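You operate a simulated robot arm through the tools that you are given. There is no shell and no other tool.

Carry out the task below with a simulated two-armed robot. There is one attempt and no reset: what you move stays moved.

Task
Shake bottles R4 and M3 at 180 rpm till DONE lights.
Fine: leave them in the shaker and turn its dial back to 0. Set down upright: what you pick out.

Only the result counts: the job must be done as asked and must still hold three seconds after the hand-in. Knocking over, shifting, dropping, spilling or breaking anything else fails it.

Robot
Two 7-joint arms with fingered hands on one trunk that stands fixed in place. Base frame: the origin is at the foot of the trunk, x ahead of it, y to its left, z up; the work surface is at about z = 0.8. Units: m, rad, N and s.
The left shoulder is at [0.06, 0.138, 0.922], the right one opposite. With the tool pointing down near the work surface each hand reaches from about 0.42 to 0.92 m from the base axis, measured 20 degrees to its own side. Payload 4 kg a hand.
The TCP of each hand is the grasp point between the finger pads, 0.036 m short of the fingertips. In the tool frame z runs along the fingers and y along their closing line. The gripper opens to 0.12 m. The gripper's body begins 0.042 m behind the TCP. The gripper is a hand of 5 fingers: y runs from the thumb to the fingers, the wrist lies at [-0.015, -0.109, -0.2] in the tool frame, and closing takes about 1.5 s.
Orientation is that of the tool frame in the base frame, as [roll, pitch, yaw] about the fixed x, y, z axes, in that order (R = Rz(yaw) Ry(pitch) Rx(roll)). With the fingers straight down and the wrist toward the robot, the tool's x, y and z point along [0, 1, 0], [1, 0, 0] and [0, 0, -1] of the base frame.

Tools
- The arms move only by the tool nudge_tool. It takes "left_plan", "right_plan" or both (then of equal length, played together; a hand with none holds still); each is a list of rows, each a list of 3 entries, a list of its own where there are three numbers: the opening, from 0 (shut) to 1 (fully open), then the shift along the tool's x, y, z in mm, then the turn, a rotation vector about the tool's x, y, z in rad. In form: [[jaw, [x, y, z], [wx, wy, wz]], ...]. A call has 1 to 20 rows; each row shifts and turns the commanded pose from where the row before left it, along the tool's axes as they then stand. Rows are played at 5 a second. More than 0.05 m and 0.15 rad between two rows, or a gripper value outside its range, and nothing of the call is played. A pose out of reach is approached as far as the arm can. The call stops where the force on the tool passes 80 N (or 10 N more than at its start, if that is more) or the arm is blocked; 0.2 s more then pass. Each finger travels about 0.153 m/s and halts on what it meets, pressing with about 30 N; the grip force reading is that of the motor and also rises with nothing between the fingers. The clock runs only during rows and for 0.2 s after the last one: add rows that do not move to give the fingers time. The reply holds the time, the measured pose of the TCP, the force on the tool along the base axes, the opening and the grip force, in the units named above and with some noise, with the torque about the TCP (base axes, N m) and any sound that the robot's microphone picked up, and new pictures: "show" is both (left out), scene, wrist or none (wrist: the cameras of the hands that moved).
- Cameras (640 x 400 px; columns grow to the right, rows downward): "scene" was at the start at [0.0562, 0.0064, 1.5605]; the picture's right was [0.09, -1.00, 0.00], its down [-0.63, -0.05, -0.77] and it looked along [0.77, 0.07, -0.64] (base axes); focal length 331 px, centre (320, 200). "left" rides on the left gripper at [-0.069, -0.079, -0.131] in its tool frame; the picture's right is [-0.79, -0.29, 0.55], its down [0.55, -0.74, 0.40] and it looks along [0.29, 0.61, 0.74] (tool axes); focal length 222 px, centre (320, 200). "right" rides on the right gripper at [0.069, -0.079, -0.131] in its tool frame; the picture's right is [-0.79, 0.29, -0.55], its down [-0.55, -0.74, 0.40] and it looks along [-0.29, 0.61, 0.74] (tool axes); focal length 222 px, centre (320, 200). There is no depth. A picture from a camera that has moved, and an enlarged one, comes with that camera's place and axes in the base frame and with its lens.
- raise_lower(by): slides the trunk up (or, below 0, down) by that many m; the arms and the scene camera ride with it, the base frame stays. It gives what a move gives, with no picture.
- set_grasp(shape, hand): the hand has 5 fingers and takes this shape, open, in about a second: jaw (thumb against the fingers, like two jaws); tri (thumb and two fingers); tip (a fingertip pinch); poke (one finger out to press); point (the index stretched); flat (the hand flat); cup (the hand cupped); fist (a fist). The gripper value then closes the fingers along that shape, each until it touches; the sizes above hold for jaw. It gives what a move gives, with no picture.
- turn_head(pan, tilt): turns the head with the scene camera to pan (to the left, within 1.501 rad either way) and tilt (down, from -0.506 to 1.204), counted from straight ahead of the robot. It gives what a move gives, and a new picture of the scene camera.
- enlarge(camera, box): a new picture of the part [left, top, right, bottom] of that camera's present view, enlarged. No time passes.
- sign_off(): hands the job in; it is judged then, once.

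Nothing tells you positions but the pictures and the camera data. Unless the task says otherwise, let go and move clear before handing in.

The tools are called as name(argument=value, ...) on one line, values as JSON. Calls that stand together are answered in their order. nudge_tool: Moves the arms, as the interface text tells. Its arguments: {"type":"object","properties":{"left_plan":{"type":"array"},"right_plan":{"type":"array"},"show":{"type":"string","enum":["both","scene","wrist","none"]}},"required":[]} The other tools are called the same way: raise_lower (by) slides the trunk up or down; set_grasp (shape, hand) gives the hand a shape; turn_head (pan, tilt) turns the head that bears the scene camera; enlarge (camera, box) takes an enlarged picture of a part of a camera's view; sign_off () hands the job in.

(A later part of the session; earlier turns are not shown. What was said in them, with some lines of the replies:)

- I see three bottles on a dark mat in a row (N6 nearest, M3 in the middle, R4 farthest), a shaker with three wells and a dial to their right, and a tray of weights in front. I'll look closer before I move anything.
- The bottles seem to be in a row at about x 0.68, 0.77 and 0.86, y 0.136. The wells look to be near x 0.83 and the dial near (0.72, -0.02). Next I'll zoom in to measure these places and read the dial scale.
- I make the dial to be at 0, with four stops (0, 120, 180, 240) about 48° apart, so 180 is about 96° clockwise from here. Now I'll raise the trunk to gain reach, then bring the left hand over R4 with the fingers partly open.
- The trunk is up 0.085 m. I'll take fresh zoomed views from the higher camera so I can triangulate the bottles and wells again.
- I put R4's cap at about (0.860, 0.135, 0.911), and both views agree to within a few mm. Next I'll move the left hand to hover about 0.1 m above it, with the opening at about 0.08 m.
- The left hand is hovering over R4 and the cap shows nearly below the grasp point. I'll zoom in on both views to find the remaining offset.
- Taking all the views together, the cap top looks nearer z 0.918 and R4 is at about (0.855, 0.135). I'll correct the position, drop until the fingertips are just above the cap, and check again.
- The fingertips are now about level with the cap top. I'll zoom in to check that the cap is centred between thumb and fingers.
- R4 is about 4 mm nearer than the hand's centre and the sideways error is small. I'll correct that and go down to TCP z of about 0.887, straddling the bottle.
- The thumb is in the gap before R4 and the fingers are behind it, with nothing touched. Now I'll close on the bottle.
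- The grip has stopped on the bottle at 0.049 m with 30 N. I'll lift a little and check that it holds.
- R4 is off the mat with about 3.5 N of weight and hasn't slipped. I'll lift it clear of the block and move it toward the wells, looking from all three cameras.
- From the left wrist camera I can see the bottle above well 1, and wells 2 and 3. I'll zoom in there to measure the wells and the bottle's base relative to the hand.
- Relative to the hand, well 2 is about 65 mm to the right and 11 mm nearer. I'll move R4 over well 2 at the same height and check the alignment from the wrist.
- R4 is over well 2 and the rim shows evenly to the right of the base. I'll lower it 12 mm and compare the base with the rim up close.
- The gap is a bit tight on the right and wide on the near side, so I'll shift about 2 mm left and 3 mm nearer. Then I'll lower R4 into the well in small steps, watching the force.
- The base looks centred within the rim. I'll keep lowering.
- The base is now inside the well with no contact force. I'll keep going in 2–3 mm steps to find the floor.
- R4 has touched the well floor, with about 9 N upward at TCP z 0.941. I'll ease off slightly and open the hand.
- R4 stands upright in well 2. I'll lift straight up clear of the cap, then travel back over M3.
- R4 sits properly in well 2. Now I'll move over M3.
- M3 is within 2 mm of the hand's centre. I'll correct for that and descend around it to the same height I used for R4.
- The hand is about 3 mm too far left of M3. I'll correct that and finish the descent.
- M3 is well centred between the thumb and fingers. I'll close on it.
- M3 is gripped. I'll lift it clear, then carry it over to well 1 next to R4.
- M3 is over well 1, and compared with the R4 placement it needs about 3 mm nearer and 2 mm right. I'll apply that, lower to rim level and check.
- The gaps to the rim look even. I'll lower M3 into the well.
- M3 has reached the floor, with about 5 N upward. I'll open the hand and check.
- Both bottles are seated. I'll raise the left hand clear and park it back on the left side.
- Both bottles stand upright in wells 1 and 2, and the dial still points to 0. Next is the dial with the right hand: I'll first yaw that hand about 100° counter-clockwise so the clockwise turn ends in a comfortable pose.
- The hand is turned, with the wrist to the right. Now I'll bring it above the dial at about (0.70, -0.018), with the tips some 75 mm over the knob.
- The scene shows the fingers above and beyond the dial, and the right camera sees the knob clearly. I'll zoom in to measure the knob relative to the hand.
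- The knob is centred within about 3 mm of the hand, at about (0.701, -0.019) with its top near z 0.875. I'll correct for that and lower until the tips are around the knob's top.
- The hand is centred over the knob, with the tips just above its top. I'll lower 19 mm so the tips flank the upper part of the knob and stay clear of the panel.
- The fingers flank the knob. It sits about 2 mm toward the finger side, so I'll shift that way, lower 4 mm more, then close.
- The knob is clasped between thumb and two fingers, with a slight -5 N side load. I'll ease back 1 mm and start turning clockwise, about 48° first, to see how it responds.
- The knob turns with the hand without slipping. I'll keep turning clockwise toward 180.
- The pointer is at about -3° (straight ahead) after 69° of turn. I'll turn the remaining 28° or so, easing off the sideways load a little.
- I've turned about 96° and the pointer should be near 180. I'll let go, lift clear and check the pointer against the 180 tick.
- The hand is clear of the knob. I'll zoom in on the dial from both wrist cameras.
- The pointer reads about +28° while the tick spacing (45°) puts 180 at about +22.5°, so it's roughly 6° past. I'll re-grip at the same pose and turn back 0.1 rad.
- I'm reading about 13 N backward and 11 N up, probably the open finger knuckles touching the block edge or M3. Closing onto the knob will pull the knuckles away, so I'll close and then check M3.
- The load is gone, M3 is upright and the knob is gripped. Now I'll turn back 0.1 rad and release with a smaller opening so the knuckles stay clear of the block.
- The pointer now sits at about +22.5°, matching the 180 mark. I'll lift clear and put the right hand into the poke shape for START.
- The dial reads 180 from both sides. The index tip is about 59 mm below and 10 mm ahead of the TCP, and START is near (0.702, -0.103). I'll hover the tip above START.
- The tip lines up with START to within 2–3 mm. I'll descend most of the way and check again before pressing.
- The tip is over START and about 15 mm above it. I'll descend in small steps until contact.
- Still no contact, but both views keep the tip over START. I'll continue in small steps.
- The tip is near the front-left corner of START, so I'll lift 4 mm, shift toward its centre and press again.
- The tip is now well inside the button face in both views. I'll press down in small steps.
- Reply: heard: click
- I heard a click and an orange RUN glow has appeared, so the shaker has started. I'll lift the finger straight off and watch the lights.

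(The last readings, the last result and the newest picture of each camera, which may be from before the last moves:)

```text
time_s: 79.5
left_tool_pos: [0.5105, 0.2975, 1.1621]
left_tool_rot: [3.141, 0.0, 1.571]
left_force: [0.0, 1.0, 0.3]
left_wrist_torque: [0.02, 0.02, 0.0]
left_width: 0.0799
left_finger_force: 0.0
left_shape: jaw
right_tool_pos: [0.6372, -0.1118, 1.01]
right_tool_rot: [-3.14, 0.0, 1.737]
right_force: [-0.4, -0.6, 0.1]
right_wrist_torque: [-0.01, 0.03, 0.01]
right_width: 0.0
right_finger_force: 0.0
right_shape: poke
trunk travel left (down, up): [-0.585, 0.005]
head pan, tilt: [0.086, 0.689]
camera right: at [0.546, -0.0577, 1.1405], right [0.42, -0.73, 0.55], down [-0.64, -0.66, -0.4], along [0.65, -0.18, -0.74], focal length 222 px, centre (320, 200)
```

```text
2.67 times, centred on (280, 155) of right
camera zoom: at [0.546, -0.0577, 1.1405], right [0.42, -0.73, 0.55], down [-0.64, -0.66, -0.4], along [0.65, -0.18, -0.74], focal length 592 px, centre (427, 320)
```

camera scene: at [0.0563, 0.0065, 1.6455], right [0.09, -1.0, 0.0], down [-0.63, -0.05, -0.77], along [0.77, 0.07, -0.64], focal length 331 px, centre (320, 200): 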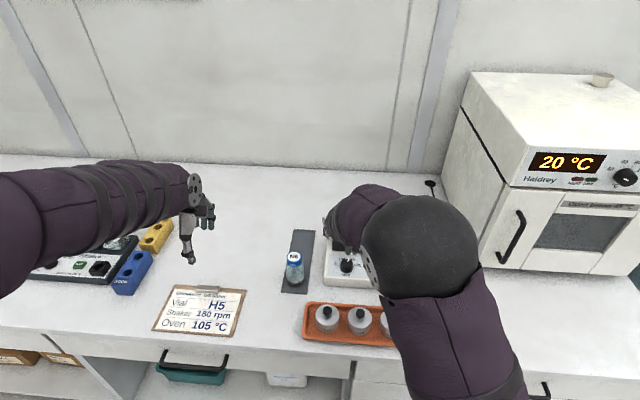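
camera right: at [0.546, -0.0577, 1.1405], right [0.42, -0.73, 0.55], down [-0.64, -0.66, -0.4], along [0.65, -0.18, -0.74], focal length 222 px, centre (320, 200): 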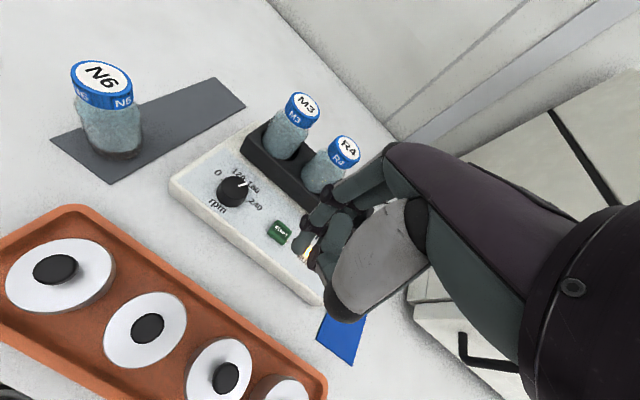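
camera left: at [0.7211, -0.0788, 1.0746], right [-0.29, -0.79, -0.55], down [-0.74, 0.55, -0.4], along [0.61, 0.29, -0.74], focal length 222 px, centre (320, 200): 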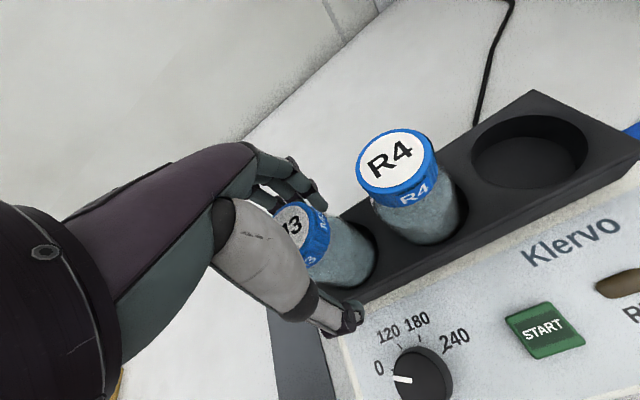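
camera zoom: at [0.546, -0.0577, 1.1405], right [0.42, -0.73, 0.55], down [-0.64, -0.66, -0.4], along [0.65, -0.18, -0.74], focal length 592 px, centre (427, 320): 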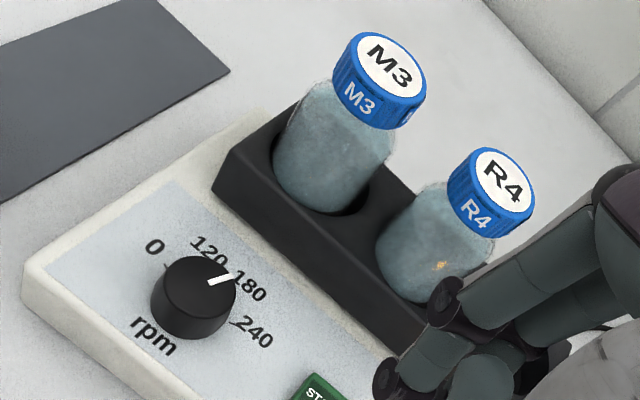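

RUN is lit, the dial is at 180 and both bottles are in place. While it runs I'll put the right hand back to jaw shape and wait for DONE.

set_grasp(hand="right", shape="jaw")

nudge_tool(right_plan=[[0.5, [0, 0, 0], [0, 0, 0]], [0.42, [0, 0, 0], [0, 0, 0]], [0.42, [0, 0, 0], [0, 0, 0]], [0.42, [0, 0, 0], [0, 0, 0]], [0.42, [0, 0, 0], [0, 0, 0]], [0.42, [0, 0, 0], [0, 0, 0]], [0.42, [0, 0, 0], [0, 0, 0]], [0.42, [0, 0, 0], [0, 0, 0]], [0.42, [0, 0, 0], [0, 0, 0]], [0.42, [0, 0, 0], [0, 0, 0]], [0.42, [0, 0, 0], [0, 0, 0]], [0.42, [0, 0, 0], [0, 0, 0]], [0.42, [0, 0, 0], [0, 0, 0]], [0.42, [0, 0, 0], [0, 0, 0]], [0.42, [0, 0, 0], [0, 0, 0]]], show="wrist")

enlarge(camera="left", box=[440, 0, 640, 125])

```text
time_s: 80.4
left_tool_pos: [0.5107, 0.297, 1.1622]
left_tool_rot: [3.141, 0.0, 1.571]
left_force: [-0.8, -1.1, 0.1]
left_wrist_torque: [-0.02, 0.02, 0.02]
left_width: 0.0801
left_finger_force: 0.0
left_shape: jaw
right_tool_pos: [0.636, -0.1115, 1.0102]
right_tool_rot: [3.141, 0.0, 1.737]
right_force: [0.8, 0.4, 0.9]
right_wrist_torque: [-0.02, 0.03, 0.02]
right_width: 0.1198
right_finger_force: 0.1
right_shape: jaw
trunk travel left (down, up): [-0.585, 0.005]
head pan, tilt: [0.086, 0.689]
```

```text
time_s: 83.6
left_tool_pos: [0.5111, 0.2968, 1.1621]
left_tool_rot: [-3.141, -0.001, 1.571]
left_force: [0.5, 0.3, -0.1]
left_wrist_torque: [0.0, 0.01, -0.03]
left_width: 0.0799
left_finger_force: 0.0
left_shape: jaw
right_tool_pos: [0.6366, -0.1121, 1.0095]
right_tool_rot: [-3.139, 0.001, 1.736]
right_force: [-0.9, -0.2, -0.1]
right_wrist_torque: [0.03, -0.01, -0.03]
right_width: 0.0508
right_finger_force: 0.0
right_shape: jaw
trunk travel left (down, up): [-0.585, 0.005]
head pan, tilt: [0.086, 0.689]
camera right: at [0.5456, -0.0578, 1.1407], right [0.42, -0.73, 0.55], down [-0.64, -0.66, -0.4], along [0.65, -0.18, -0.74], focal length 222 px, centre (320, 200)
```

right: 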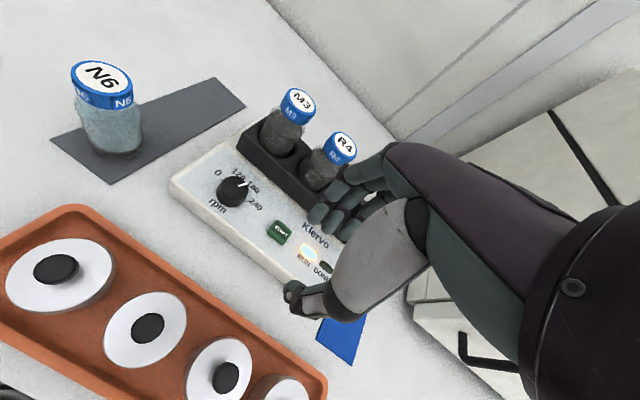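

```text
3.20 times, centred on (540, 62) of left
camera zoom: at [0.432, 0.2277, 1.2936], right [-0.29, -0.79, -0.55], down [-0.74, 0.55, -0.4], along [0.61, 0.29, -0.74], focal length 711 px, centre (-384, 640)
```

zoom: 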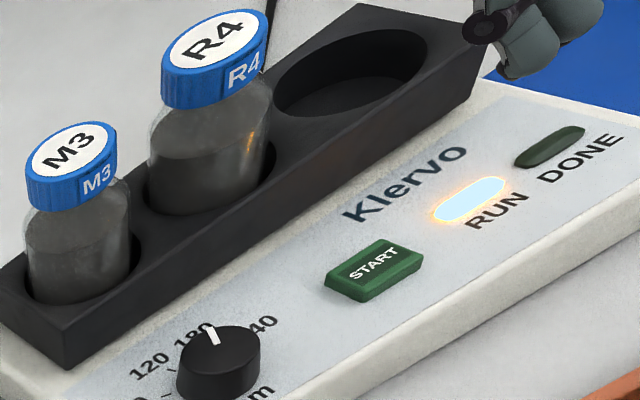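

The liquid is turning grey as it mixes and RUN is still lit. I'll keep waiting for DONE.

nudge_tool(right_plan=[[0.42, [0, 0, 0], [0, 0, 0]], [0.42, [0, 0, 0], [0, 0, 0]], [0.42, [0, 0, 0], [0, 0, 0]], [0.42, [0, 0, 0], [0, 0, 0]], [0.42, [0, 0, 0], [0, 0, 0]], [0.42, [0, 0, 0], [0, 0, 0]], [0.42, [0, 0, 0], [0, 0, 0]], [0.42, [0, 0, 0], [0, 0, 0]], [0.42, [0, 0, 0], [0, 0, 0]], [0.42, [0, 0, 0], [0, 0, 0]], [0.42, [0, 0, 0], [0, 0, 0]], [0.42, [0, 0, 0], [0, 0, 0]], [0.42, [0, 0, 0], [0, 0, 0]], [0.42, [0, 0, 0], [0, 0, 0]], [0.42, [0, 0, 0], [0, 0, 0]], [0.42, [0, 0, 0], [0, 0, 0]], [0.42, [0, 0, 0], [0, 0, 0]], [0.42, [0, 0, 0], [0, 0, 0]], [0.42, [0, 0, 0], [0, 0, 0]], [0.42, [0, 0, 0], [0, 0, 0]]], show="none")

enlarge(camera="left", box=[440, 0, 640, 125])

```text
time_s: 87.8
left_tool_pos: [0.5103, 0.2969, 1.1613]
left_tool_rot: [3.141, -0.002, 1.569]
left_force: [0.3, 0.3, -1.1]
left_wrist_torque: [0.0, -0.02, -0.02]
left_width: 0.0801
left_finger_force: 0.0
left_shape: jaw
right_tool_pos: [0.6372, -0.1117, 1.0108]
right_tool_rot: [-3.141, -0.001, 1.736]
right_force: [-0.6, -0.1, -0.4]
right_wrist_torque: [-0.03, -0.02, -0.01]
right_width: 0.0505
right_finger_force: 0.0
right_shape: jaw
trunk travel left (down, up): [-0.585, 0.005]
head pan, tilt: [0.086, 0.689]
```

```text
3.20 times, centred on (540, 62) of left
camera zoom: at [0.432, 0.2277, 1.2936], right [-0.29, -0.79, -0.55], down [-0.74, 0.55, -0.4], along [0.61, 0.29, -0.74], focal length 711 px, centre (-384, 640)
```

zoom: 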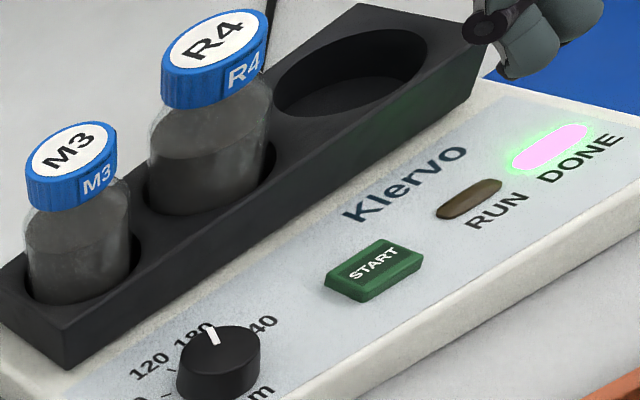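

DONE is lit and RUN is off. Now I'll turn the dial back to 0 by bringing the right hand back over the knob at a small opening, yawed about 20°.

nudge_tool(right_plan=[[0.45, [27.2, 26.2, 0], [0, 0, 0]], [0.45, [27.2, 26.2, 0], [0, 0, 0]], [0.45, [27.2, 26.2, 0], [0, 0, 0]], [0.45, [0, 0, 0], [0, 0, -0.09]], [0.45, [0, 0, 0], [0, 0, -0.09]], [0.45, [0, 0, 20], [0, 0, 0]], [0.45, [0, 0, 20], [0, 0, 0]], [0.45, [0, 0, 20], [0, 0, 0]], [0.45, [0, 0, 0], [0, 0, 0]], [0.45, [0, 0, 0], [0, 0, 0]]], show="wrist")

enlarge(camera="right", box=[220, 180, 380, 280])

enlarge(camera="left", box=[440, 30, 600, 130])

```text
time_s: 90.0
left_tool_pos: [0.5111, 0.2969, 1.1623]
left_tool_rot: [-3.14, 0.0, 1.572]
left_force: [0.6, -0.8, 0.5]
left_wrist_torque: [-0.01, -0.02, -0.03]
left_width: 0.0801
left_finger_force: 0.0
left_shape: jaw
right_tool_pos: [0.7011, -0.0186, 0.9494]
right_tool_rot: [3.14, 0.0, 1.916]
right_force: [0.6, 0.0, 0.7]
right_wrist_torque: [-0.01, -0.04, 0.01]
right_width: 0.054
right_finger_force: 0.0
right_shape: jaw
trunk travel left (down, up): [-0.585, 0.005]
head pan, tilt: [0.086, 0.689]
camera right: at [0.602, 0.019, 1.0807], right [0.54, -0.64, 0.55], down [-0.51, -0.77, -0.4], along [0.67, -0.06, -0.74], focal length 222 px, centre (320, 200)
```

right: 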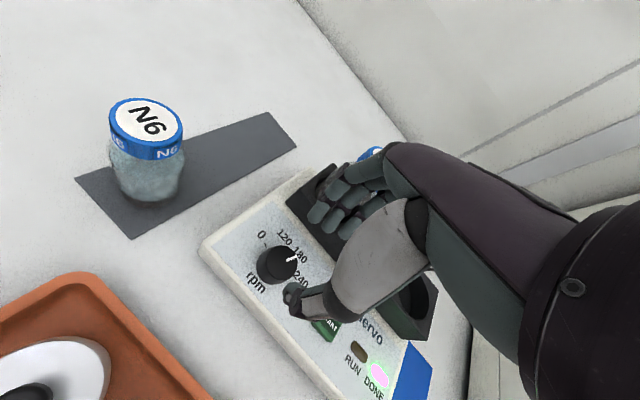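

```text
4.00 times, centred on (300, 230) of right
camera zoom: at [0.602, 0.019, 1.0807], right [0.54, -0.64, 0.55], down [-0.51, -0.77, -0.4], along [0.67, -0.06, -0.74], focal length 888 px, centre (400, 80)
```

zoom: 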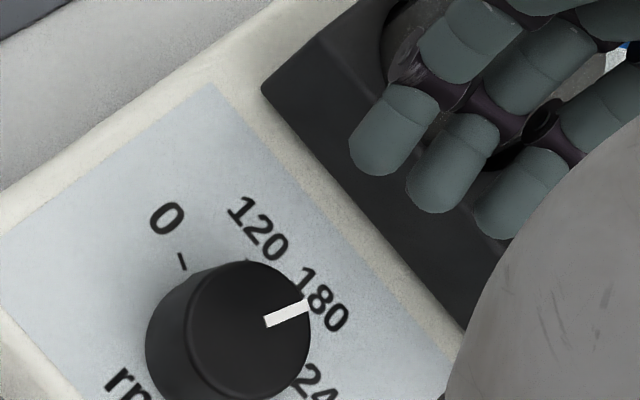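

```text
4.00 times, centred on (520, 80) of left
camera zoom: at [0.4322, 0.2277, 1.2935], right [-0.29, -0.79, -0.55], down [-0.74, 0.55, -0.4], along [0.61, 0.29, -0.74], focal length 888 px, centre (-480, 680)
```

zoom: 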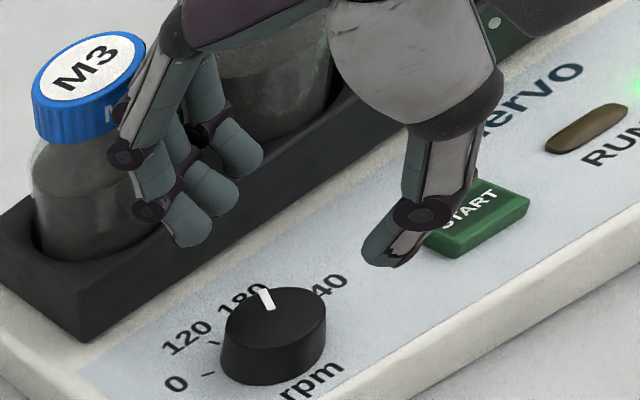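

The hand is centred over the knob. I'll lower it with a slightly smaller opening, checking force along the way.

nudge_tool(right_plan=[[0.41, [0, 0, 12], [0, 0, 0]], [0.41, [0, 0, 12], [0, 0, 0]], [0.41, [0, 0, 10], [0, 0, 0]], [0.41, [0, 0, 0], [0, 0, 0]]], show="wrist")

enlarge(camera="right", box=[220, 160, 380, 260])

enlarge(camera="left", box=[440, 30, 600, 130])

```text
time_s: 91.0
left_tool_pos: [0.5107, 0.2975, 1.1617]
left_tool_rot: [3.141, -0.001, 1.57]
left_force: [-0.4, 0.7, -0.2]
left_wrist_torque: [0.02, -0.01, -0.01]
left_width: 0.08
left_finger_force: 0.0
left_shape: jaw
right_tool_pos: [0.7014, -0.0179, 0.9157]
right_tool_rot: [-3.141, 0.0, 1.916]
right_force: [0.4, 0.5, -0.3]
right_wrist_torque: [-0.02, 0.01, 0.02]
right_width: 0.0498
right_finger_force: 0.0
right_shape: jaw
trunk travel left (down, up): [-0.585, 0.005]
head pan, tilt: [0.086, 0.689]
camera right: at [0.6015, 0.0195, 1.0465], right [0.54, -0.64, 0.55], down [-0.51, -0.77, -0.4], along [0.67, -0.06, -0.74], focal length 222 px, centre (320, 200)
```

right: 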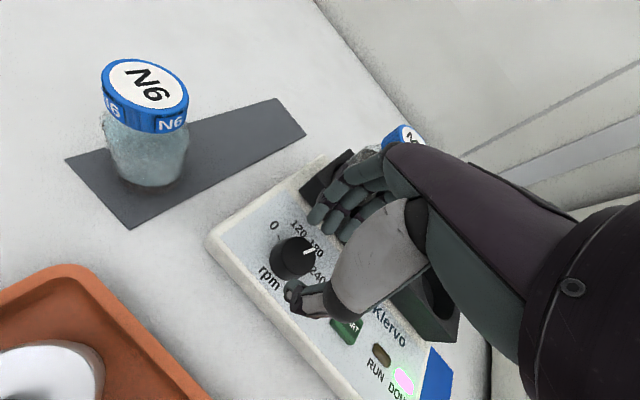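

```text
4.00 times, centred on (300, 210) of right
camera zoom: at [0.6015, 0.0195, 1.0465], right [0.54, -0.64, 0.55], down [-0.51, -0.77, -0.4], along [0.67, -0.06, -0.74], focal length 888 px, centre (400, 160)
```

zoom: 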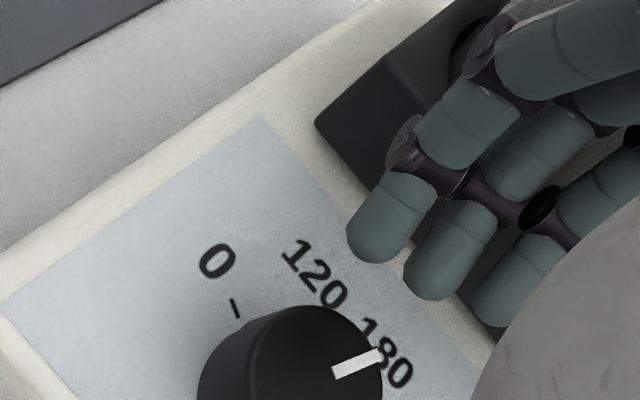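

```text
4.00 times, centred on (520, 80) of left
camera zoom: at [0.4318, 0.2277, 1.2937], right [-0.29, -0.79, -0.55], down [-0.74, 0.55, -0.4], along [0.61, 0.29, -0.74], focal length 888 px, centre (-480, 680)
```

zoom: 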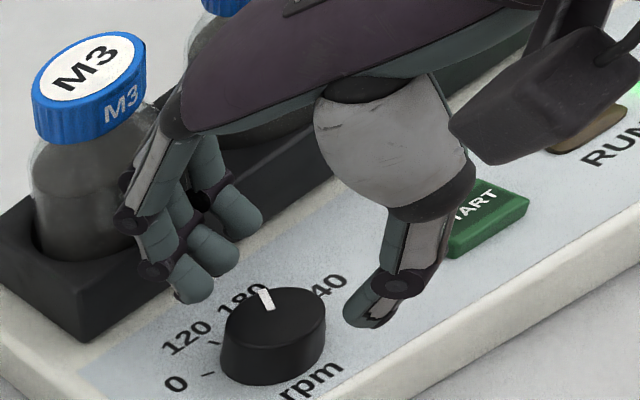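

The finger knuckles come close to the block edge at this yaw. I'll rotate the hand 40° further counter-clockwise at this height for more room, and do the turn back in two 45° steps.

nudge_tool(right_plan=[[0.45, [0, 0, 0], [0, 0, -0.14]], [0.45, [0, 0, 0], [0, 0, -0.14]], [0.45, [0, 0, 0], [0, 0, -0.14]], [0.45, [0, 0, 0], [0, 0, -0.14]], [0.45, [0, 0, 0], [0, 0, -0.14]], [0.45, [0, 0, 0], [0, 0, 0]], [0.45, [0, 0, 0], [0, 0, 0]]], show="wrist")

enlarge(camera="right", box=[220, 180, 380, 280])

enlarge(camera="left", box=[440, 30, 600, 130])

```text
time_s: 92.6
left_tool_pos: [0.5113, 0.2965, 1.1626]
left_tool_rot: [-3.141, 0.001, 1.572]
left_force: [0.2, -0.3, 0.6]
left_wrist_torque: [-0.01, 0.02, 0.01]
left_width: 0.0802
left_finger_force: 0.0
left_shape: jaw
right_tool_pos: [0.7019, -0.0202, 0.9146]
right_tool_rot: [-3.141, 0.0, 2.616]
right_force: [0.4, 0.5, 0.3]
right_wrist_torque: [0.02, 0.01, 0.01]
right_width: 0.0537
right_finger_force: 0.0
right_shape: jaw
trunk travel left (down, up): [-0.585, 0.005]
head pan, tilt: [0.086, 0.689]
camera right: at [0.6001, -0.0539, 1.0456], right [0.83, -0.14, 0.55], down [0.11, -0.91, -0.4], along [0.55, 0.39, -0.74], focal length 222 px, centre (320, 200)
```

right: 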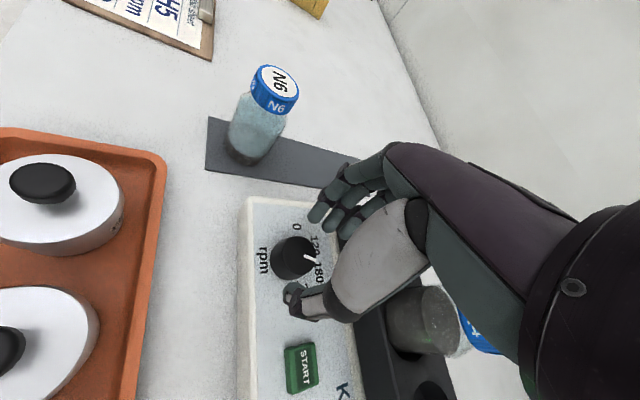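

```text
4.00 times, centred on (300, 230) of right
camera zoom: at [0.6001, -0.0539, 1.0456], right [0.83, -0.14, 0.55], down [0.11, -0.91, -0.4], along [0.55, 0.39, -0.74], focal length 888 px, centre (400, 80)
```

zoom: 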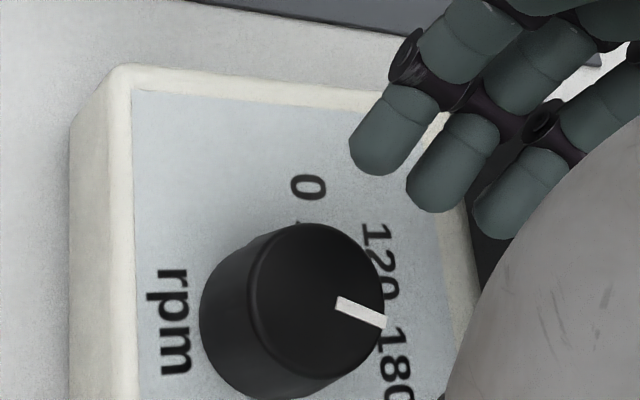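

```text
4.00 times, centred on (520, 80) of left
camera zoom: at [0.4322, 0.2275, 1.2936], right [-0.29, -0.79, -0.55], down [-0.74, 0.55, -0.4], along [0.61, 0.29, -0.74], focal length 888 px, centre (-480, 680)
```

zoom: 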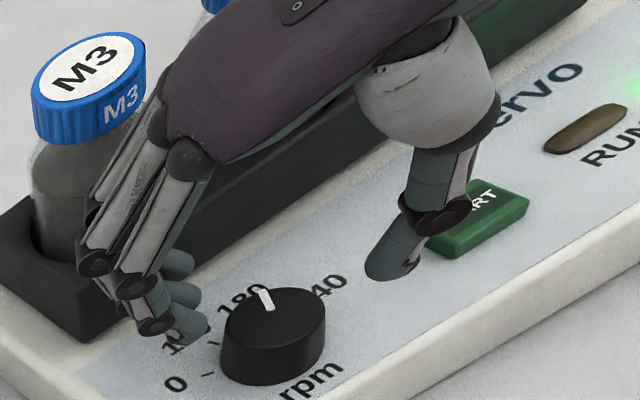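

There's plenty of room now. I'll lower around the knob and grip it.

nudge_tool(right_plan=[[0.45, [0, 0, 8], [0, 0, 0]], [0.45, [0, 0, 8], [0, 0, 0]], [0.45, [0, 0, 6], [0, 0, 0]], [0.45, [0, 0, 0], [0, 0, 0]]], show="none")

enlarge(camera="right", box=[220, 180, 380, 280])

enlarge(camera="left", box=[440, 30, 600, 130])

```text
time_s: 93.6
left_tool_pos: [0.5096, 0.2989, 1.162]
left_tool_rot: [-3.141, 0.0, 1.57]
left_force: [0.2, 0.3, 0.2]
left_wrist_torque: [0.02, 0.0, -0.01]
left_width: 0.0802
left_finger_force: 0.0
left_shape: jaw
right_tool_pos: [0.7012, -0.0189, 0.8935]
right_tool_rot: [-3.14, 0.0, 2.616]
right_force: [0.3, -0.4, 0.7]
right_wrist_torque: [-0.01, -0.02, 0.02]
right_width: 0.0537
right_finger_force: 0.1
right_shape: jaw
trunk travel left (down, up): [-0.585, 0.005]
head pan, tilt: [0.086, 0.689]
```

```text
4.00 times, centred on (300, 230) of right
camera zoom: at [0.5999, -0.0534, 1.024], right [0.82, -0.14, 0.55], down [0.11, -0.91, -0.4], along [0.56, 0.39, -0.74], focal length 888 px, centre (400, 80)
```

zoom: 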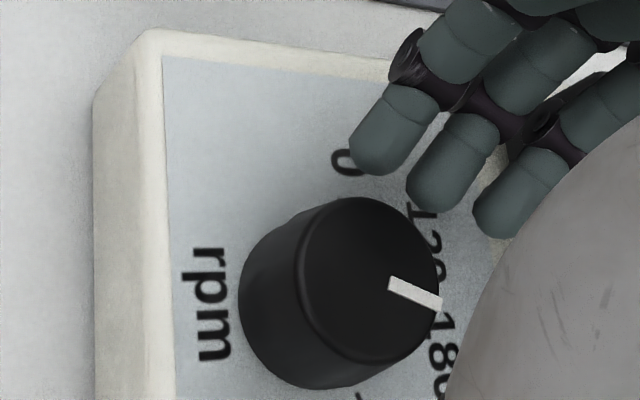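

```text
4.00 times, centred on (520, 80) of left
camera zoom: at [0.4319, 0.2277, 1.2936], right [-0.29, -0.79, -0.55], down [-0.74, 0.55, -0.4], along [0.61, 0.29, -0.74], focal length 888 px, centre (-480, 680)
```

zoom: 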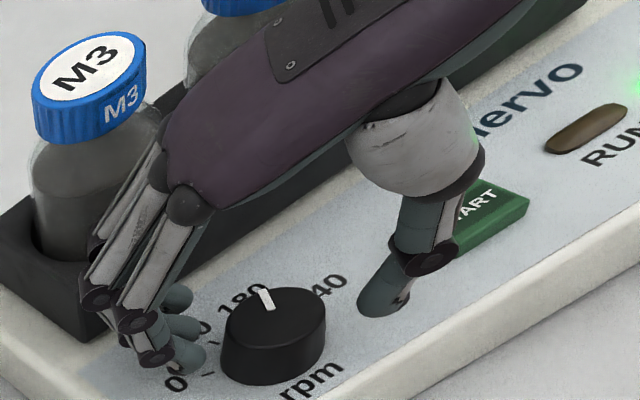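

No contact. Now I'll grip and turn counter-clockwise 45° as the first half.

nudge_tool(right_plan=[[0.3, [0, 0, 0], [0, 0, 0]], [0.2, [0, 0, 0], [0, 0, 0]], [0.0, [0, 0, 0], [0, 0, 0]], [0.0, [0, 0, 0], [0, 0, 0]], [0.0, [0, 0, 0], [0, 0, 0]], [0.0, [0, 0, 0], [0, 0, -0.13]], [0.0, [0, 0, 0], [0, 0, -0.13]], [0.0, [0, 0, 0], [0, 0, -0.13]], [0.0, [0, 0, 0], [0, 0, -0.13]], [0.0, [0, 0, 0], [0, 0, -0.13]], [0.0, [0, 0, 0], [0, 0, -0.13]], [0.0, [0, 0, 0], [0, 0, 0]], [0.0, [0, 0, 0], [0, 0, 0]]], show="none")

enlarge(camera="right", box=[220, 180, 380, 280])

enlarge(camera="left", box=[440, 30, 600, 130])

```text
time_s: 96.4
left_tool_pos: [0.5101, 0.2967, 1.1618]
left_tool_rot: [3.141, 0.001, 1.571]
left_force: [0.1, -0.2, -0.1]
left_wrist_torque: [0.01, 0.02, -0.01]
left_width: 0.08
left_finger_force: 0.1
left_shape: jaw
right_tool_pos: [0.7024, -0.0189, 0.8922]
right_tool_rot: [-3.141, 0.0, -2.887]
right_force: [3.5, -6.8, -0.3]
right_wrist_torque: [-0.16, -0.15, 0.01]
right_width: 0.0268
right_finger_force: 29.9
right_shape: jaw
trunk travel left (down, up): [-0.585, 0.005]
head pan, tilt: [0.086, 0.689]
```

```text
4.00 times, centred on (300, 230) of right
camera zoom: at [0.6529, -0.1149, 1.0241], right [0.69, 0.48, 0.55], down [0.72, -0.57, -0.4], along [0.12, 0.67, -0.74], focal length 888 px, centre (400, 80)
```

zoom: 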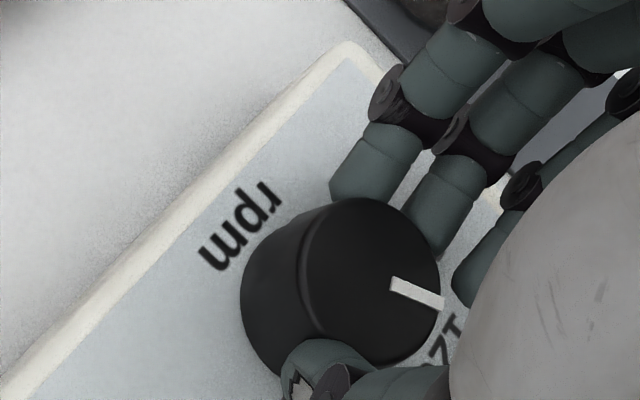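

```text
4.00 times, centred on (520, 80) of left
camera zoom: at [0.4323, 0.2271, 1.2936], right [-0.29, -0.78, -0.55], down [-0.74, 0.55, -0.4], along [0.61, 0.29, -0.74], focal length 888 px, centre (-480, 680)
```

zoom: 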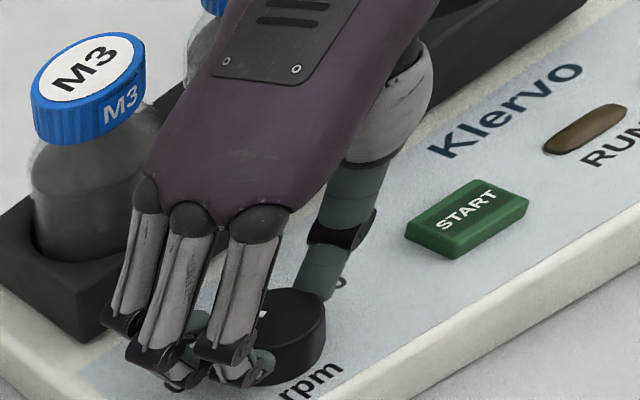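

First half done, with the pointer near 120. I'll open, rotate the hand back 45° around the knob, re-grip and turn the second half.

nudge_tool(right_plan=[[0.3, [0, 0, 0], [0, 0, 0]], [0.45, [0, 0, 0], [0, 0, 0]], [0.45, [0, 0, 0], [0, 0, 0]], [0.45, [0, 0, 0], [0, 0, 0.13]], [0.45, [0, 0, 0], [0, 0, 0.13]], [0.45, [0, 0, 0], [0, 0, 0.13]], [0.45, [0, 0, 0], [0, 0, 0.13]], [0.45, [0, 0, 0], [0, 0, 0.13]], [0.45, [0, 0, 0], [0, 0, 0.13]], [0.45, [0, 0, 0], [0, 0, 0]], [0.45, [0, 0, 0], [0, 0, 0]]], show="none")

enlarge(camera="right", box=[220, 180, 380, 280])

enlarge(camera="left", box=[472, 92, 536, 132])

```text
time_s: 98.8
left_tool_pos: [0.5107, 0.2968, 1.1625]
left_tool_rot: [-3.141, 0.0, 1.573]
left_force: [0.6, -0.2, 0.5]
left_wrist_torque: [0.03, 0.02, 0.01]
left_width: 0.0802
left_finger_force: 0.2
left_shape: jaw
right_tool_pos: [0.7018, -0.0179, 0.8936]
right_tool_rot: [-3.14, 0.001, 2.614]
right_force: [-0.1, -0.8, -0.9]
right_wrist_torque: [-0.03, -0.02, 0.0]
right_width: 0.0539
right_finger_force: 0.1
right_shape: jaw
trunk travel left (down, up): [-0.585, 0.005]
head pan, tilt: [0.086, 0.689]
```

```text
4.00 times, centred on (300, 230) of right
camera zoom: at [0.6001, -0.0532, 1.0239], right [0.82, -0.14, 0.55], down [0.11, -0.91, -0.4], along [0.56, 0.39, -0.74], focal length 888 px, centre (400, 80)
```

zoom: 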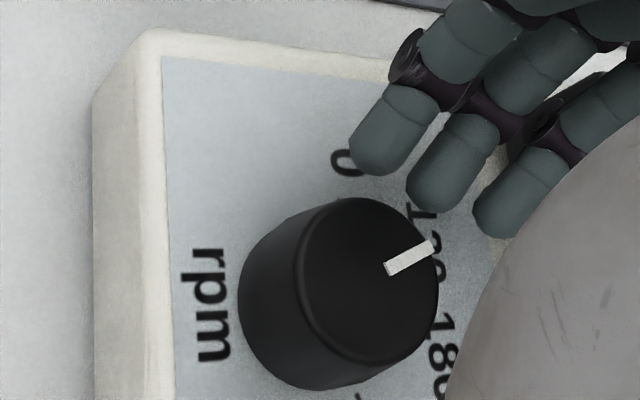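

```text
10.00 times, centred on (504, 112) of left
camera zoom: at [0.4319, 0.2278, 1.2936], right [-0.29, -0.79, -0.55], down [-0.74, 0.55, -0.4], along [0.61, 0.29, -0.74], focal length 2221 px, centre (-1520, 1080)
```

zoom: 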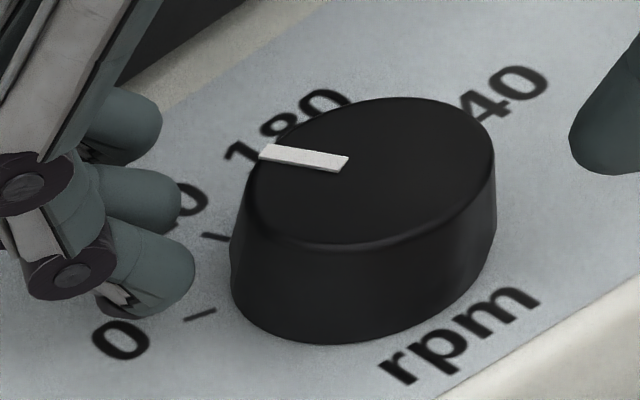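

The pointer is at 120, as expected. Now I'll grip and turn the second 45°.

nudge_tool(right_plan=[[0.3, [0, 0, 0], [0, 0, 0]], [0.2, [0, 0, 0], [0, 0, 0]], [0.0, [0, 0, 0], [0, 0, 0]], [0.0, [0, 0, 0], [0, 0, 0]], [0.0, [0, 0, 0], [0, 0, 0]], [0.0, [0, 0, 0], [0, 0, -0.13]], [0.0, [0, 0, 0], [0, 0, -0.13]], [0.0, [0, 0, 0], [0, 0, -0.13]], [0.0, [0, 0, 0], [0, 0, -0.13]], [0.0, [0, 0, 0], [0, 0, -0.13]], [0.0, [0, 0, 0], [0, 0, -0.13]], [0.0, [0, 0, 0], [0, 0, -0.015]], [0.0, [0, 0, 0], [0, 0, 0]]], show="none")

nudge_tool(right_plan=[[0.3, [0, 0, 0], [0, 0, 0]], [0.45, [0, 0, 0], [0, 0, 0]], [0.45, [0, 0, 0], [0, 0, 0]], [0.45, [0, 0, -10], [0, 0, 0]], [0.45, [0, 0, -20], [0, 0, 0]], [0.45, [0, 0, -25], [0, 0, 0]], [0.45, [0, 0, -25], [0, 0, 0]], [0.45, [0, 0, -25], [0, 0, 0]], [0.45, [0, 0, 0], [0, 0, 0]]], show="wrist")

enlarge(camera="right", box=[220, 210, 332, 280])

enlarge(camera="left", box=[472, 92, 536, 132])

```text
time_s: 101.6
left_tool_pos: [0.5107, 0.2955, 1.1607]
left_tool_rot: [-3.141, -0.001, 1.57]
left_force: [-0.4, 0.1, 0.9]
left_wrist_torque: [0.03, -0.03, -0.04]
left_width: 0.0799
left_finger_force: 0.1
left_shape: jaw
right_tool_pos: [0.7017, -0.0202, 0.8936]
right_tool_rot: [-3.14, 0.001, -2.874]
right_force: [3.8, -4.6, -1.7]
right_wrist_torque: [-0.07, -0.13, -0.06]
right_width: 0.0268
right_finger_force: 30.0
right_shape: jaw
trunk travel left (down, up): [-0.585, 0.005]
head pan, tilt: [0.086, 0.689]
```

```text
time_s: 103.6
left_tool_pos: [0.5117, 0.2966, 1.1618]
left_tool_rot: [3.142, 0.001, 1.571]
left_force: [-0.6, -0.2, 0.4]
left_wrist_torque: [-0.01, 0.01, 0.02]
left_width: 0.0801
left_finger_force: 0.1
left_shape: jaw
right_tool_pos: [0.7029, -0.0168, 0.9985]
right_tool_rot: [-3.141, -0.001, -2.874]
right_force: [-0.8, -0.4, 0.3]
right_wrist_torque: [0.02, 0.01, 0.0]
right_width: 0.0539
right_finger_force: 0.0
right_shape: jaw
trunk travel left (down, up): [-0.585, 0.005]
head pan, tilt: [0.086, 0.689]
camera right: at [0.6557, -0.1133, 1.1296], right [0.68, 0.49, 0.55], down [0.72, -0.56, -0.4], along [0.11, 0.67, -0.74], focal length 222 px, centre (320, 200)
```

right: 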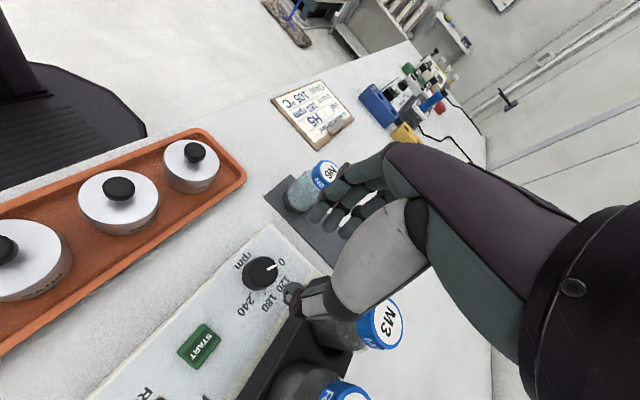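

```text
5.71 times, centred on (276, 245) of right
camera zoom: at [0.6557, -0.1133, 1.1296], right [0.68, 0.49, 0.55], down [0.72, -0.56, -0.4], along [0.11, 0.67, -0.74], focal length 1269 px, centre (571, -57)
```

zoom: 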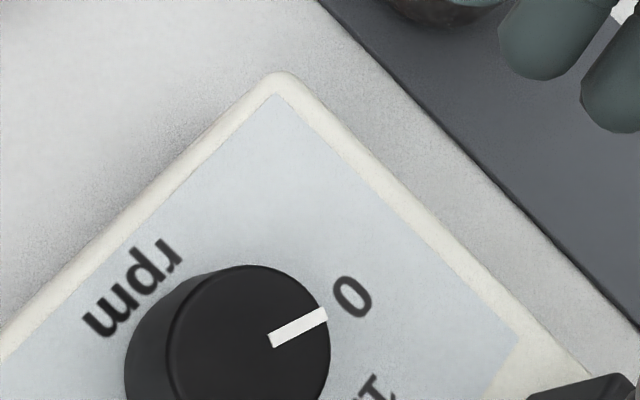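

```text
10.00 times, centred on (504, 112) of left
camera zoom: at [0.4323, 0.2276, 1.2935], right [-0.29, -0.79, -0.55], down [-0.74, 0.55, -0.4], along [0.61, 0.29, -0.74], focal length 2221 px, centre (-1520, 1080)
```

zoom: 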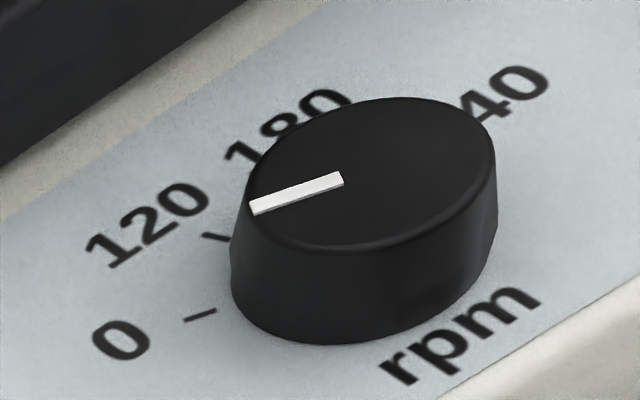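

The pointer is about 3° short of the 0 tick. I'll go back down at the same spot, grip, and turn those last few degrees.

nudge_tool(right_plan=[[0.45, [0, 0, 25], [0, 0, 0]], [0.45, [0, 0, 25], [0, 0, 0]], [0.45, [0, 0, 25], [0, 0, 0]], [0.45, [0, 0, 20], [0, 0, 0]], [0.45, [0, 0, 10], [0, 0, 0]], [0.45, [0, 0, 0], [0, 0, 0]], [0.3, [0, 0, 0], [0, 0, 0]], [0.2, [0, 0, 0], [0, 0, 0]], [0.0, [0, 0, 0], [0, 0, 0]], [0.0, [0, 0, 0], [0, 0, 0]], [0.0, [0, 0, 0], [0, 0, 0]], [0.0, [0, 0, 0], [0, 0, -0.03]], [0.0, [0, 0, 0], [0, 0, -0.025]], [0.0, [0, 0, 0], [0, 0, 0]], [0.0, [0, 0, 0], [0, 0, 0]]], show="none")

nudge_tool(right_plan=[[0.3, [0, 0, 0], [0, 0, 0]], [0.45, [0, 0, 0], [0, 0, 0]], [0.45, [0, 0, 0], [0, 0, 0]], [0.45, [0, 0, -10], [0, 0, 0]], [0.45, [0, 0, -20], [0, 0, 0]], [0.45, [0, 0, -25], [0, 0, 0]], [0.45, [0, 0, -25], [0, 0, 0]], [0.45, [0, 0, -25], [0, 0, 0]], [0.45, [0, 0, 0], [0, 0, 0]]], show="wrist")

enlarge(camera="right", box=[220, 230, 332, 300])

enlarge(camera="left", box=[472, 92, 536, 132])

```text
time_s: 106.8
left_tool_pos: [0.5113, 0.2983, 1.1619]
left_tool_rot: [-3.14, 0.001, 1.571]
left_force: [-0.2, 0.3, -0.5]
left_wrist_torque: [0.03, 0.02, 0.0]
left_width: 0.0801
left_finger_force: 0.1
left_shape: jaw
right_tool_pos: [0.702, -0.0181, 0.8922]
right_tool_rot: [3.141, 0.0, -2.816]
right_force: [2.9, -3.8, -1.4]
right_wrist_torque: [-0.07, -0.08, -0.11]
right_width: 0.0271
right_finger_force: 29.5
right_shape: jaw
trunk travel left (down, up): [-0.585, 0.005]
head pan, tilt: [0.086, 0.689]
```

```text
time_s: 108.8
left_tool_pos: [0.5115, 0.2966, 1.1607]
left_tool_rot: [3.14, 0.0, 1.571]
left_force: [-0.2, -0.1, 0.1]
left_wrist_torque: [-0.01, -0.03, 0.06]
left_width: 0.08
left_finger_force: 0.1
left_shape: jaw
right_tool_pos: [0.7033, -0.0183, 0.998]
right_tool_rot: [3.14, -0.002, -2.817]
right_force: [0.9, -1.1, 0.3]
right_wrist_torque: [0.0, 0.01, -0.02]
right_width: 0.0536
right_finger_force: 0.1
right_shape: jaw
trunk travel left (down, up): [-0.585, 0.005]
head pan, tilt: [0.086, 0.689]
camera right: at [0.6608, -0.1169, 1.1285], right [0.65, 0.53, 0.55], down [0.75, -0.52, -0.4], along [0.08, 0.67, -0.74], focal length 222 px, centre (320, 200)
```

right: 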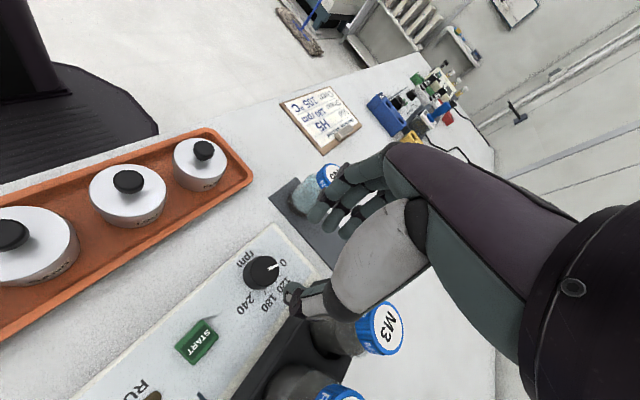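

```text
5.71 times, centred on (276, 265) of right
camera zoom: at [0.6608, -0.1169, 1.1285], right [0.65, 0.53, 0.55], down [0.75, -0.52, -0.4], along [0.08, 0.67, -0.74], focal length 1269 px, centre (571, -171)
```

zoom: 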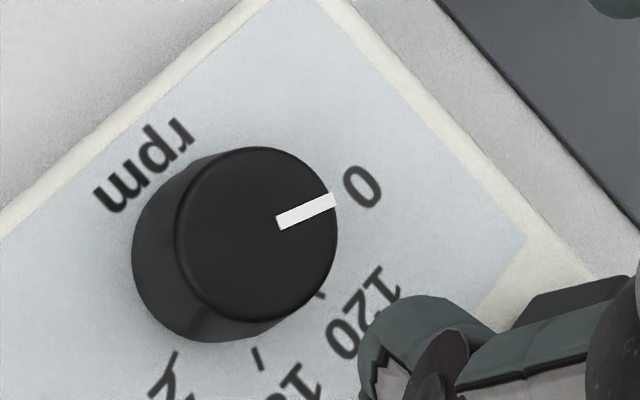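

```text
10.00 times, centred on (504, 112) of left
camera zoom: at [0.4323, 0.2276, 1.2935], right [-0.29, -0.79, -0.55], down [-0.74, 0.55, -0.4], along [0.61, 0.29, -0.74], focal length 2221 px, centre (-1520, 1080)
```

zoom: 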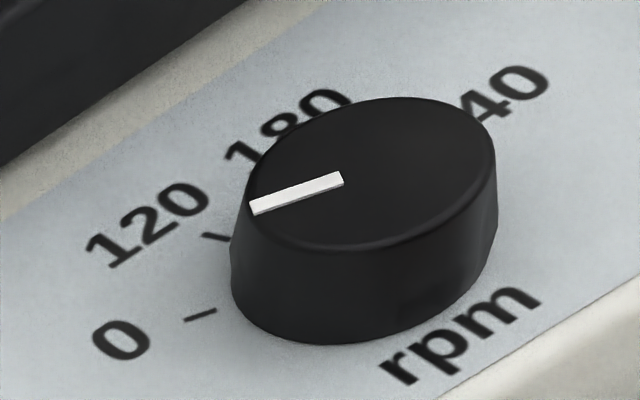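

The pointer didn't move at all under the extra turn, so the knob is against its end stop at 0. I'll move the right hand up and away and check everything from the head camera.

nudge_tool(right_plan=[[0.45, [0, 0, -30], [0, 0, 0]], [0.45, [27.7, -11.8, -25], [0, 0, 0]], [0.45, [27.7, -11.8, -25], [0, 0, 0]], [0.45, [27.7, -11.8, -25], [0, 0, 0]], [0.45, [27.7, -11.8, -25], [0, 0, 0]], [0.45, [27.7, -11.8, -25], [0, 0, 0]], [0.45, [27.7, -11.8, -25], [0, 0, 0]], [0.45, [27.7, -11.8, -25], [0, 0, 0]], [0.45, [27.7, -11.8, -25], [0, 0, 0]], [0.45, [0, 0, 0], [0, 0, 0]], [0.45, [0, 0, 0], [0, 0, 0]]], show="both")

enlarge(camera="scene", box=[322, 215, 434, 285])

enlarge(camera="left", box=[400, 0, 640, 150])

```text
time_s: 111.2
left_tool_pos: [0.5099, 0.2959, 1.1621]
left_tool_rot: [-3.14, 0.0, 1.571]
left_force: [0.6, 0.4, 0.2]
left_wrist_torque: [-0.02, -0.02, -0.01]
left_width: 0.0801
left_finger_force: 0.0
left_shape: jaw
right_tool_pos: [0.5242, -0.1812, 1.2285]
right_tool_rot: [3.14, 0.0, -2.816]
right_force: [-0.7, 0.2, 0.7]
right_wrist_torque: [0.04, -0.02, 0.04]
right_width: 0.054
right_finger_force: 0.1
right_shape: jaw
trunk travel left (down, up): [-0.585, 0.005]
head pan, tilt: [0.086, 0.689]
camera scene: at [0.0558, 0.0063, 1.6456], right [0.09, -1.0, 0.0], down [-0.63, -0.05, -0.77], along [0.77, 0.07, -0.64], focal length 331 px, centre (320, 200)
camera right: at [0.4819, -0.279, 1.3597], right [0.65, 0.53, 0.55], down [0.75, -0.52, -0.4], along [0.08, 0.67, -0.74], focal length 222 px, centre (320, 200)
```

scene: 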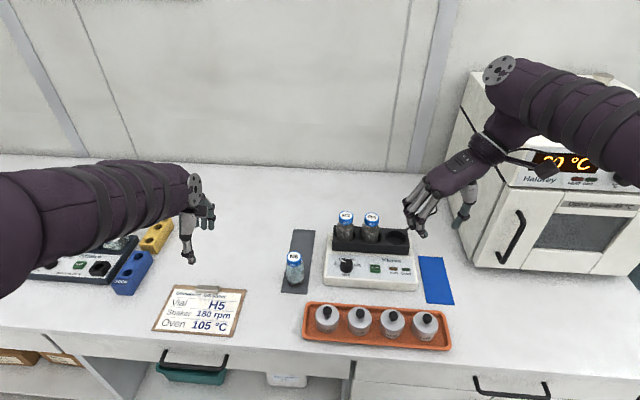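
right: 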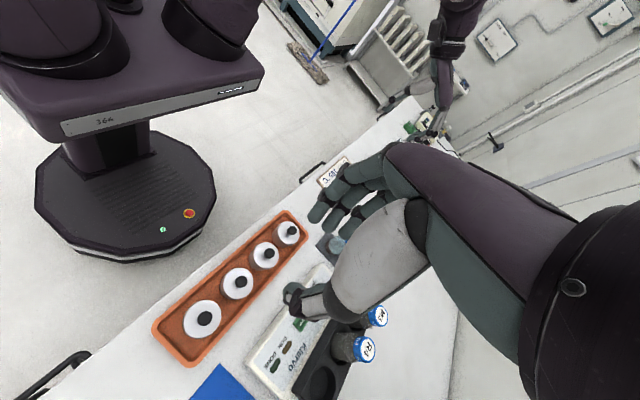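

```text
5.71 times, centred on (378, 250) of scene
camera zoom: at [0.0558, 0.0063, 1.6456], right [0.09, -1.0, 0.0], down [-0.63, -0.05, -0.77], along [0.77, 0.07, -0.64], focal length 1891 px, centre (-11, -86)
```

zoom: 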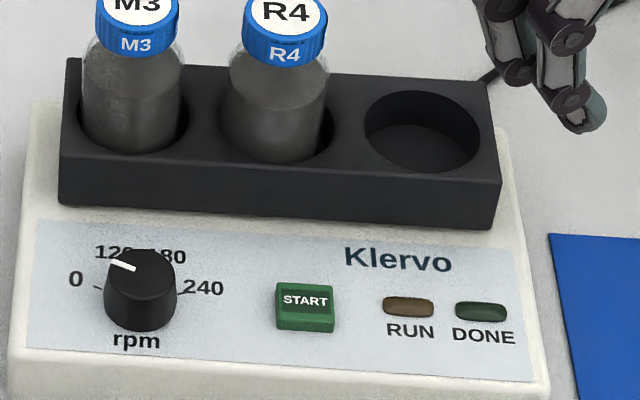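

```text
2.67 times, centred on (520, 75) of left
camera zoom: at [0.4316, 0.2275, 1.2938], right [-0.29, -0.79, -0.55], down [-0.74, 0.55, -0.4], along [0.61, 0.29, -0.74], focal length 592 px, centre (-213, 533)
```

zoom: 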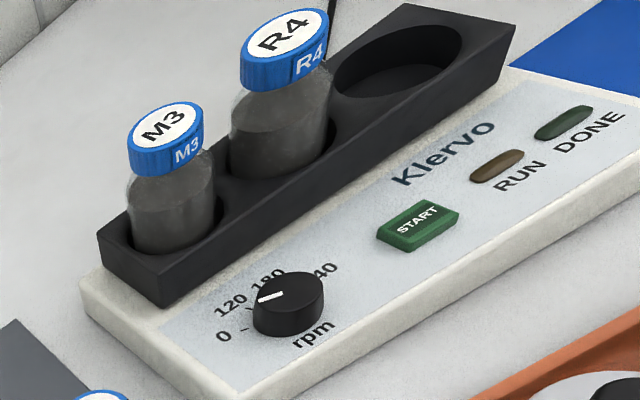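

The pointer matches its starting position at 0, and the DONE light went out when the dial reached 0. I'll do a last check of the bottles, N6 and the dial before handing in.

enlarge(camera="scene", box=[270, 195, 446, 305])

enlarge(camera="scene", box=[320, 245, 376, 280])

enlarge(camera="scene", box=[290, 290, 466, 360])

```text
3.64 times, centred on (358, 250) of scene
camera zoom: at [0.0558, 0.0063, 1.6456], right [0.09, -1.0, 0.0], down [-0.63, -0.05, -0.77], along [0.77, 0.07, -0.64], focal length 1203 px, centre (182, 18)
```

zoom: 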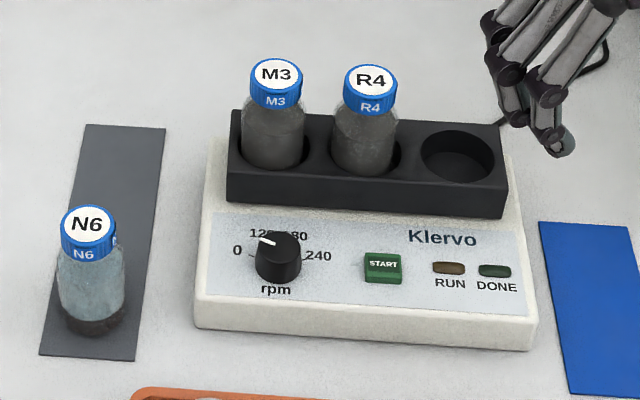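

```text
11.43 times, centred on (348, 262) of scene
camera zoom: at [0.0558, 0.0063, 1.6456], right [0.09, -1.0, 0.0], down [-0.63, -0.05, -0.77], along [0.77, 0.07, -0.64], focal length 3782 px, centre (0, -514)
```

zoom: 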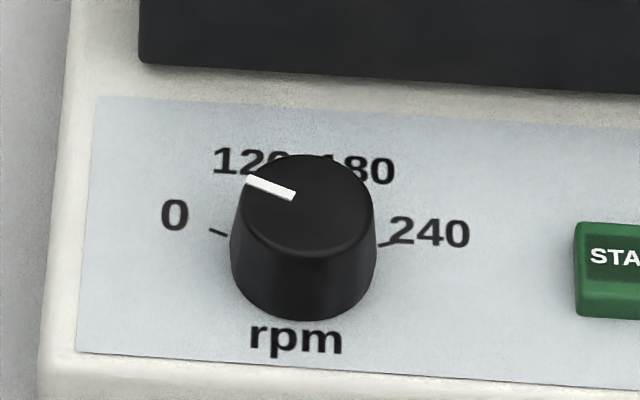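

```text
3.64 times, centred on (378, 325) of scene
camera zoom: at [0.0558, 0.0063, 1.6456], right [0.09, -1.0, 0.0], down [-0.63, -0.05, -0.77], along [0.77, 0.07, -0.64], focal length 1203 px, centre (109, -254)
```

zoom: 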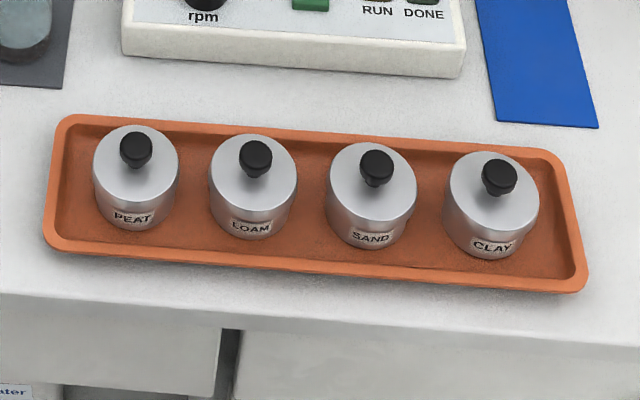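

M3 and R4 stand upright and mixed in wells 1 and 2, and the dial is back at 0 against its stop. N6 and the tray are where they were, and both hands are clear and empty, so I'm handing in.

sign_off()

```text
The job is handed in.
```

I shook R4 and M3 at 180 rpm until DONE lit, then turned the dial back to 0. I've handed the job in, but the reply only confirmed it was received, so I don't know the verdict.

- **Bottles:** both are still in the shaker, upright, M3 in the left well and R4 in the middle one. Their contents turned grey as they mixed.
- **Run:** I set the dial at the 180 mark before pressing START. RUN lit, and later DONE.
- **Dial:** the pointer is back where it started, and the knob would turn no further. The DONE light went out once the dial was back at 0.
- **Accidental contact:** while I was re-gripping the dial before the run, the right hand met something with about 13 N, probably the edge of the well block or M3. I eased off at once, and M3 stayed upright.
- **Everything else:** in the last pictures N6 and the tray of weights look untouched. Both hands are empty and clear.
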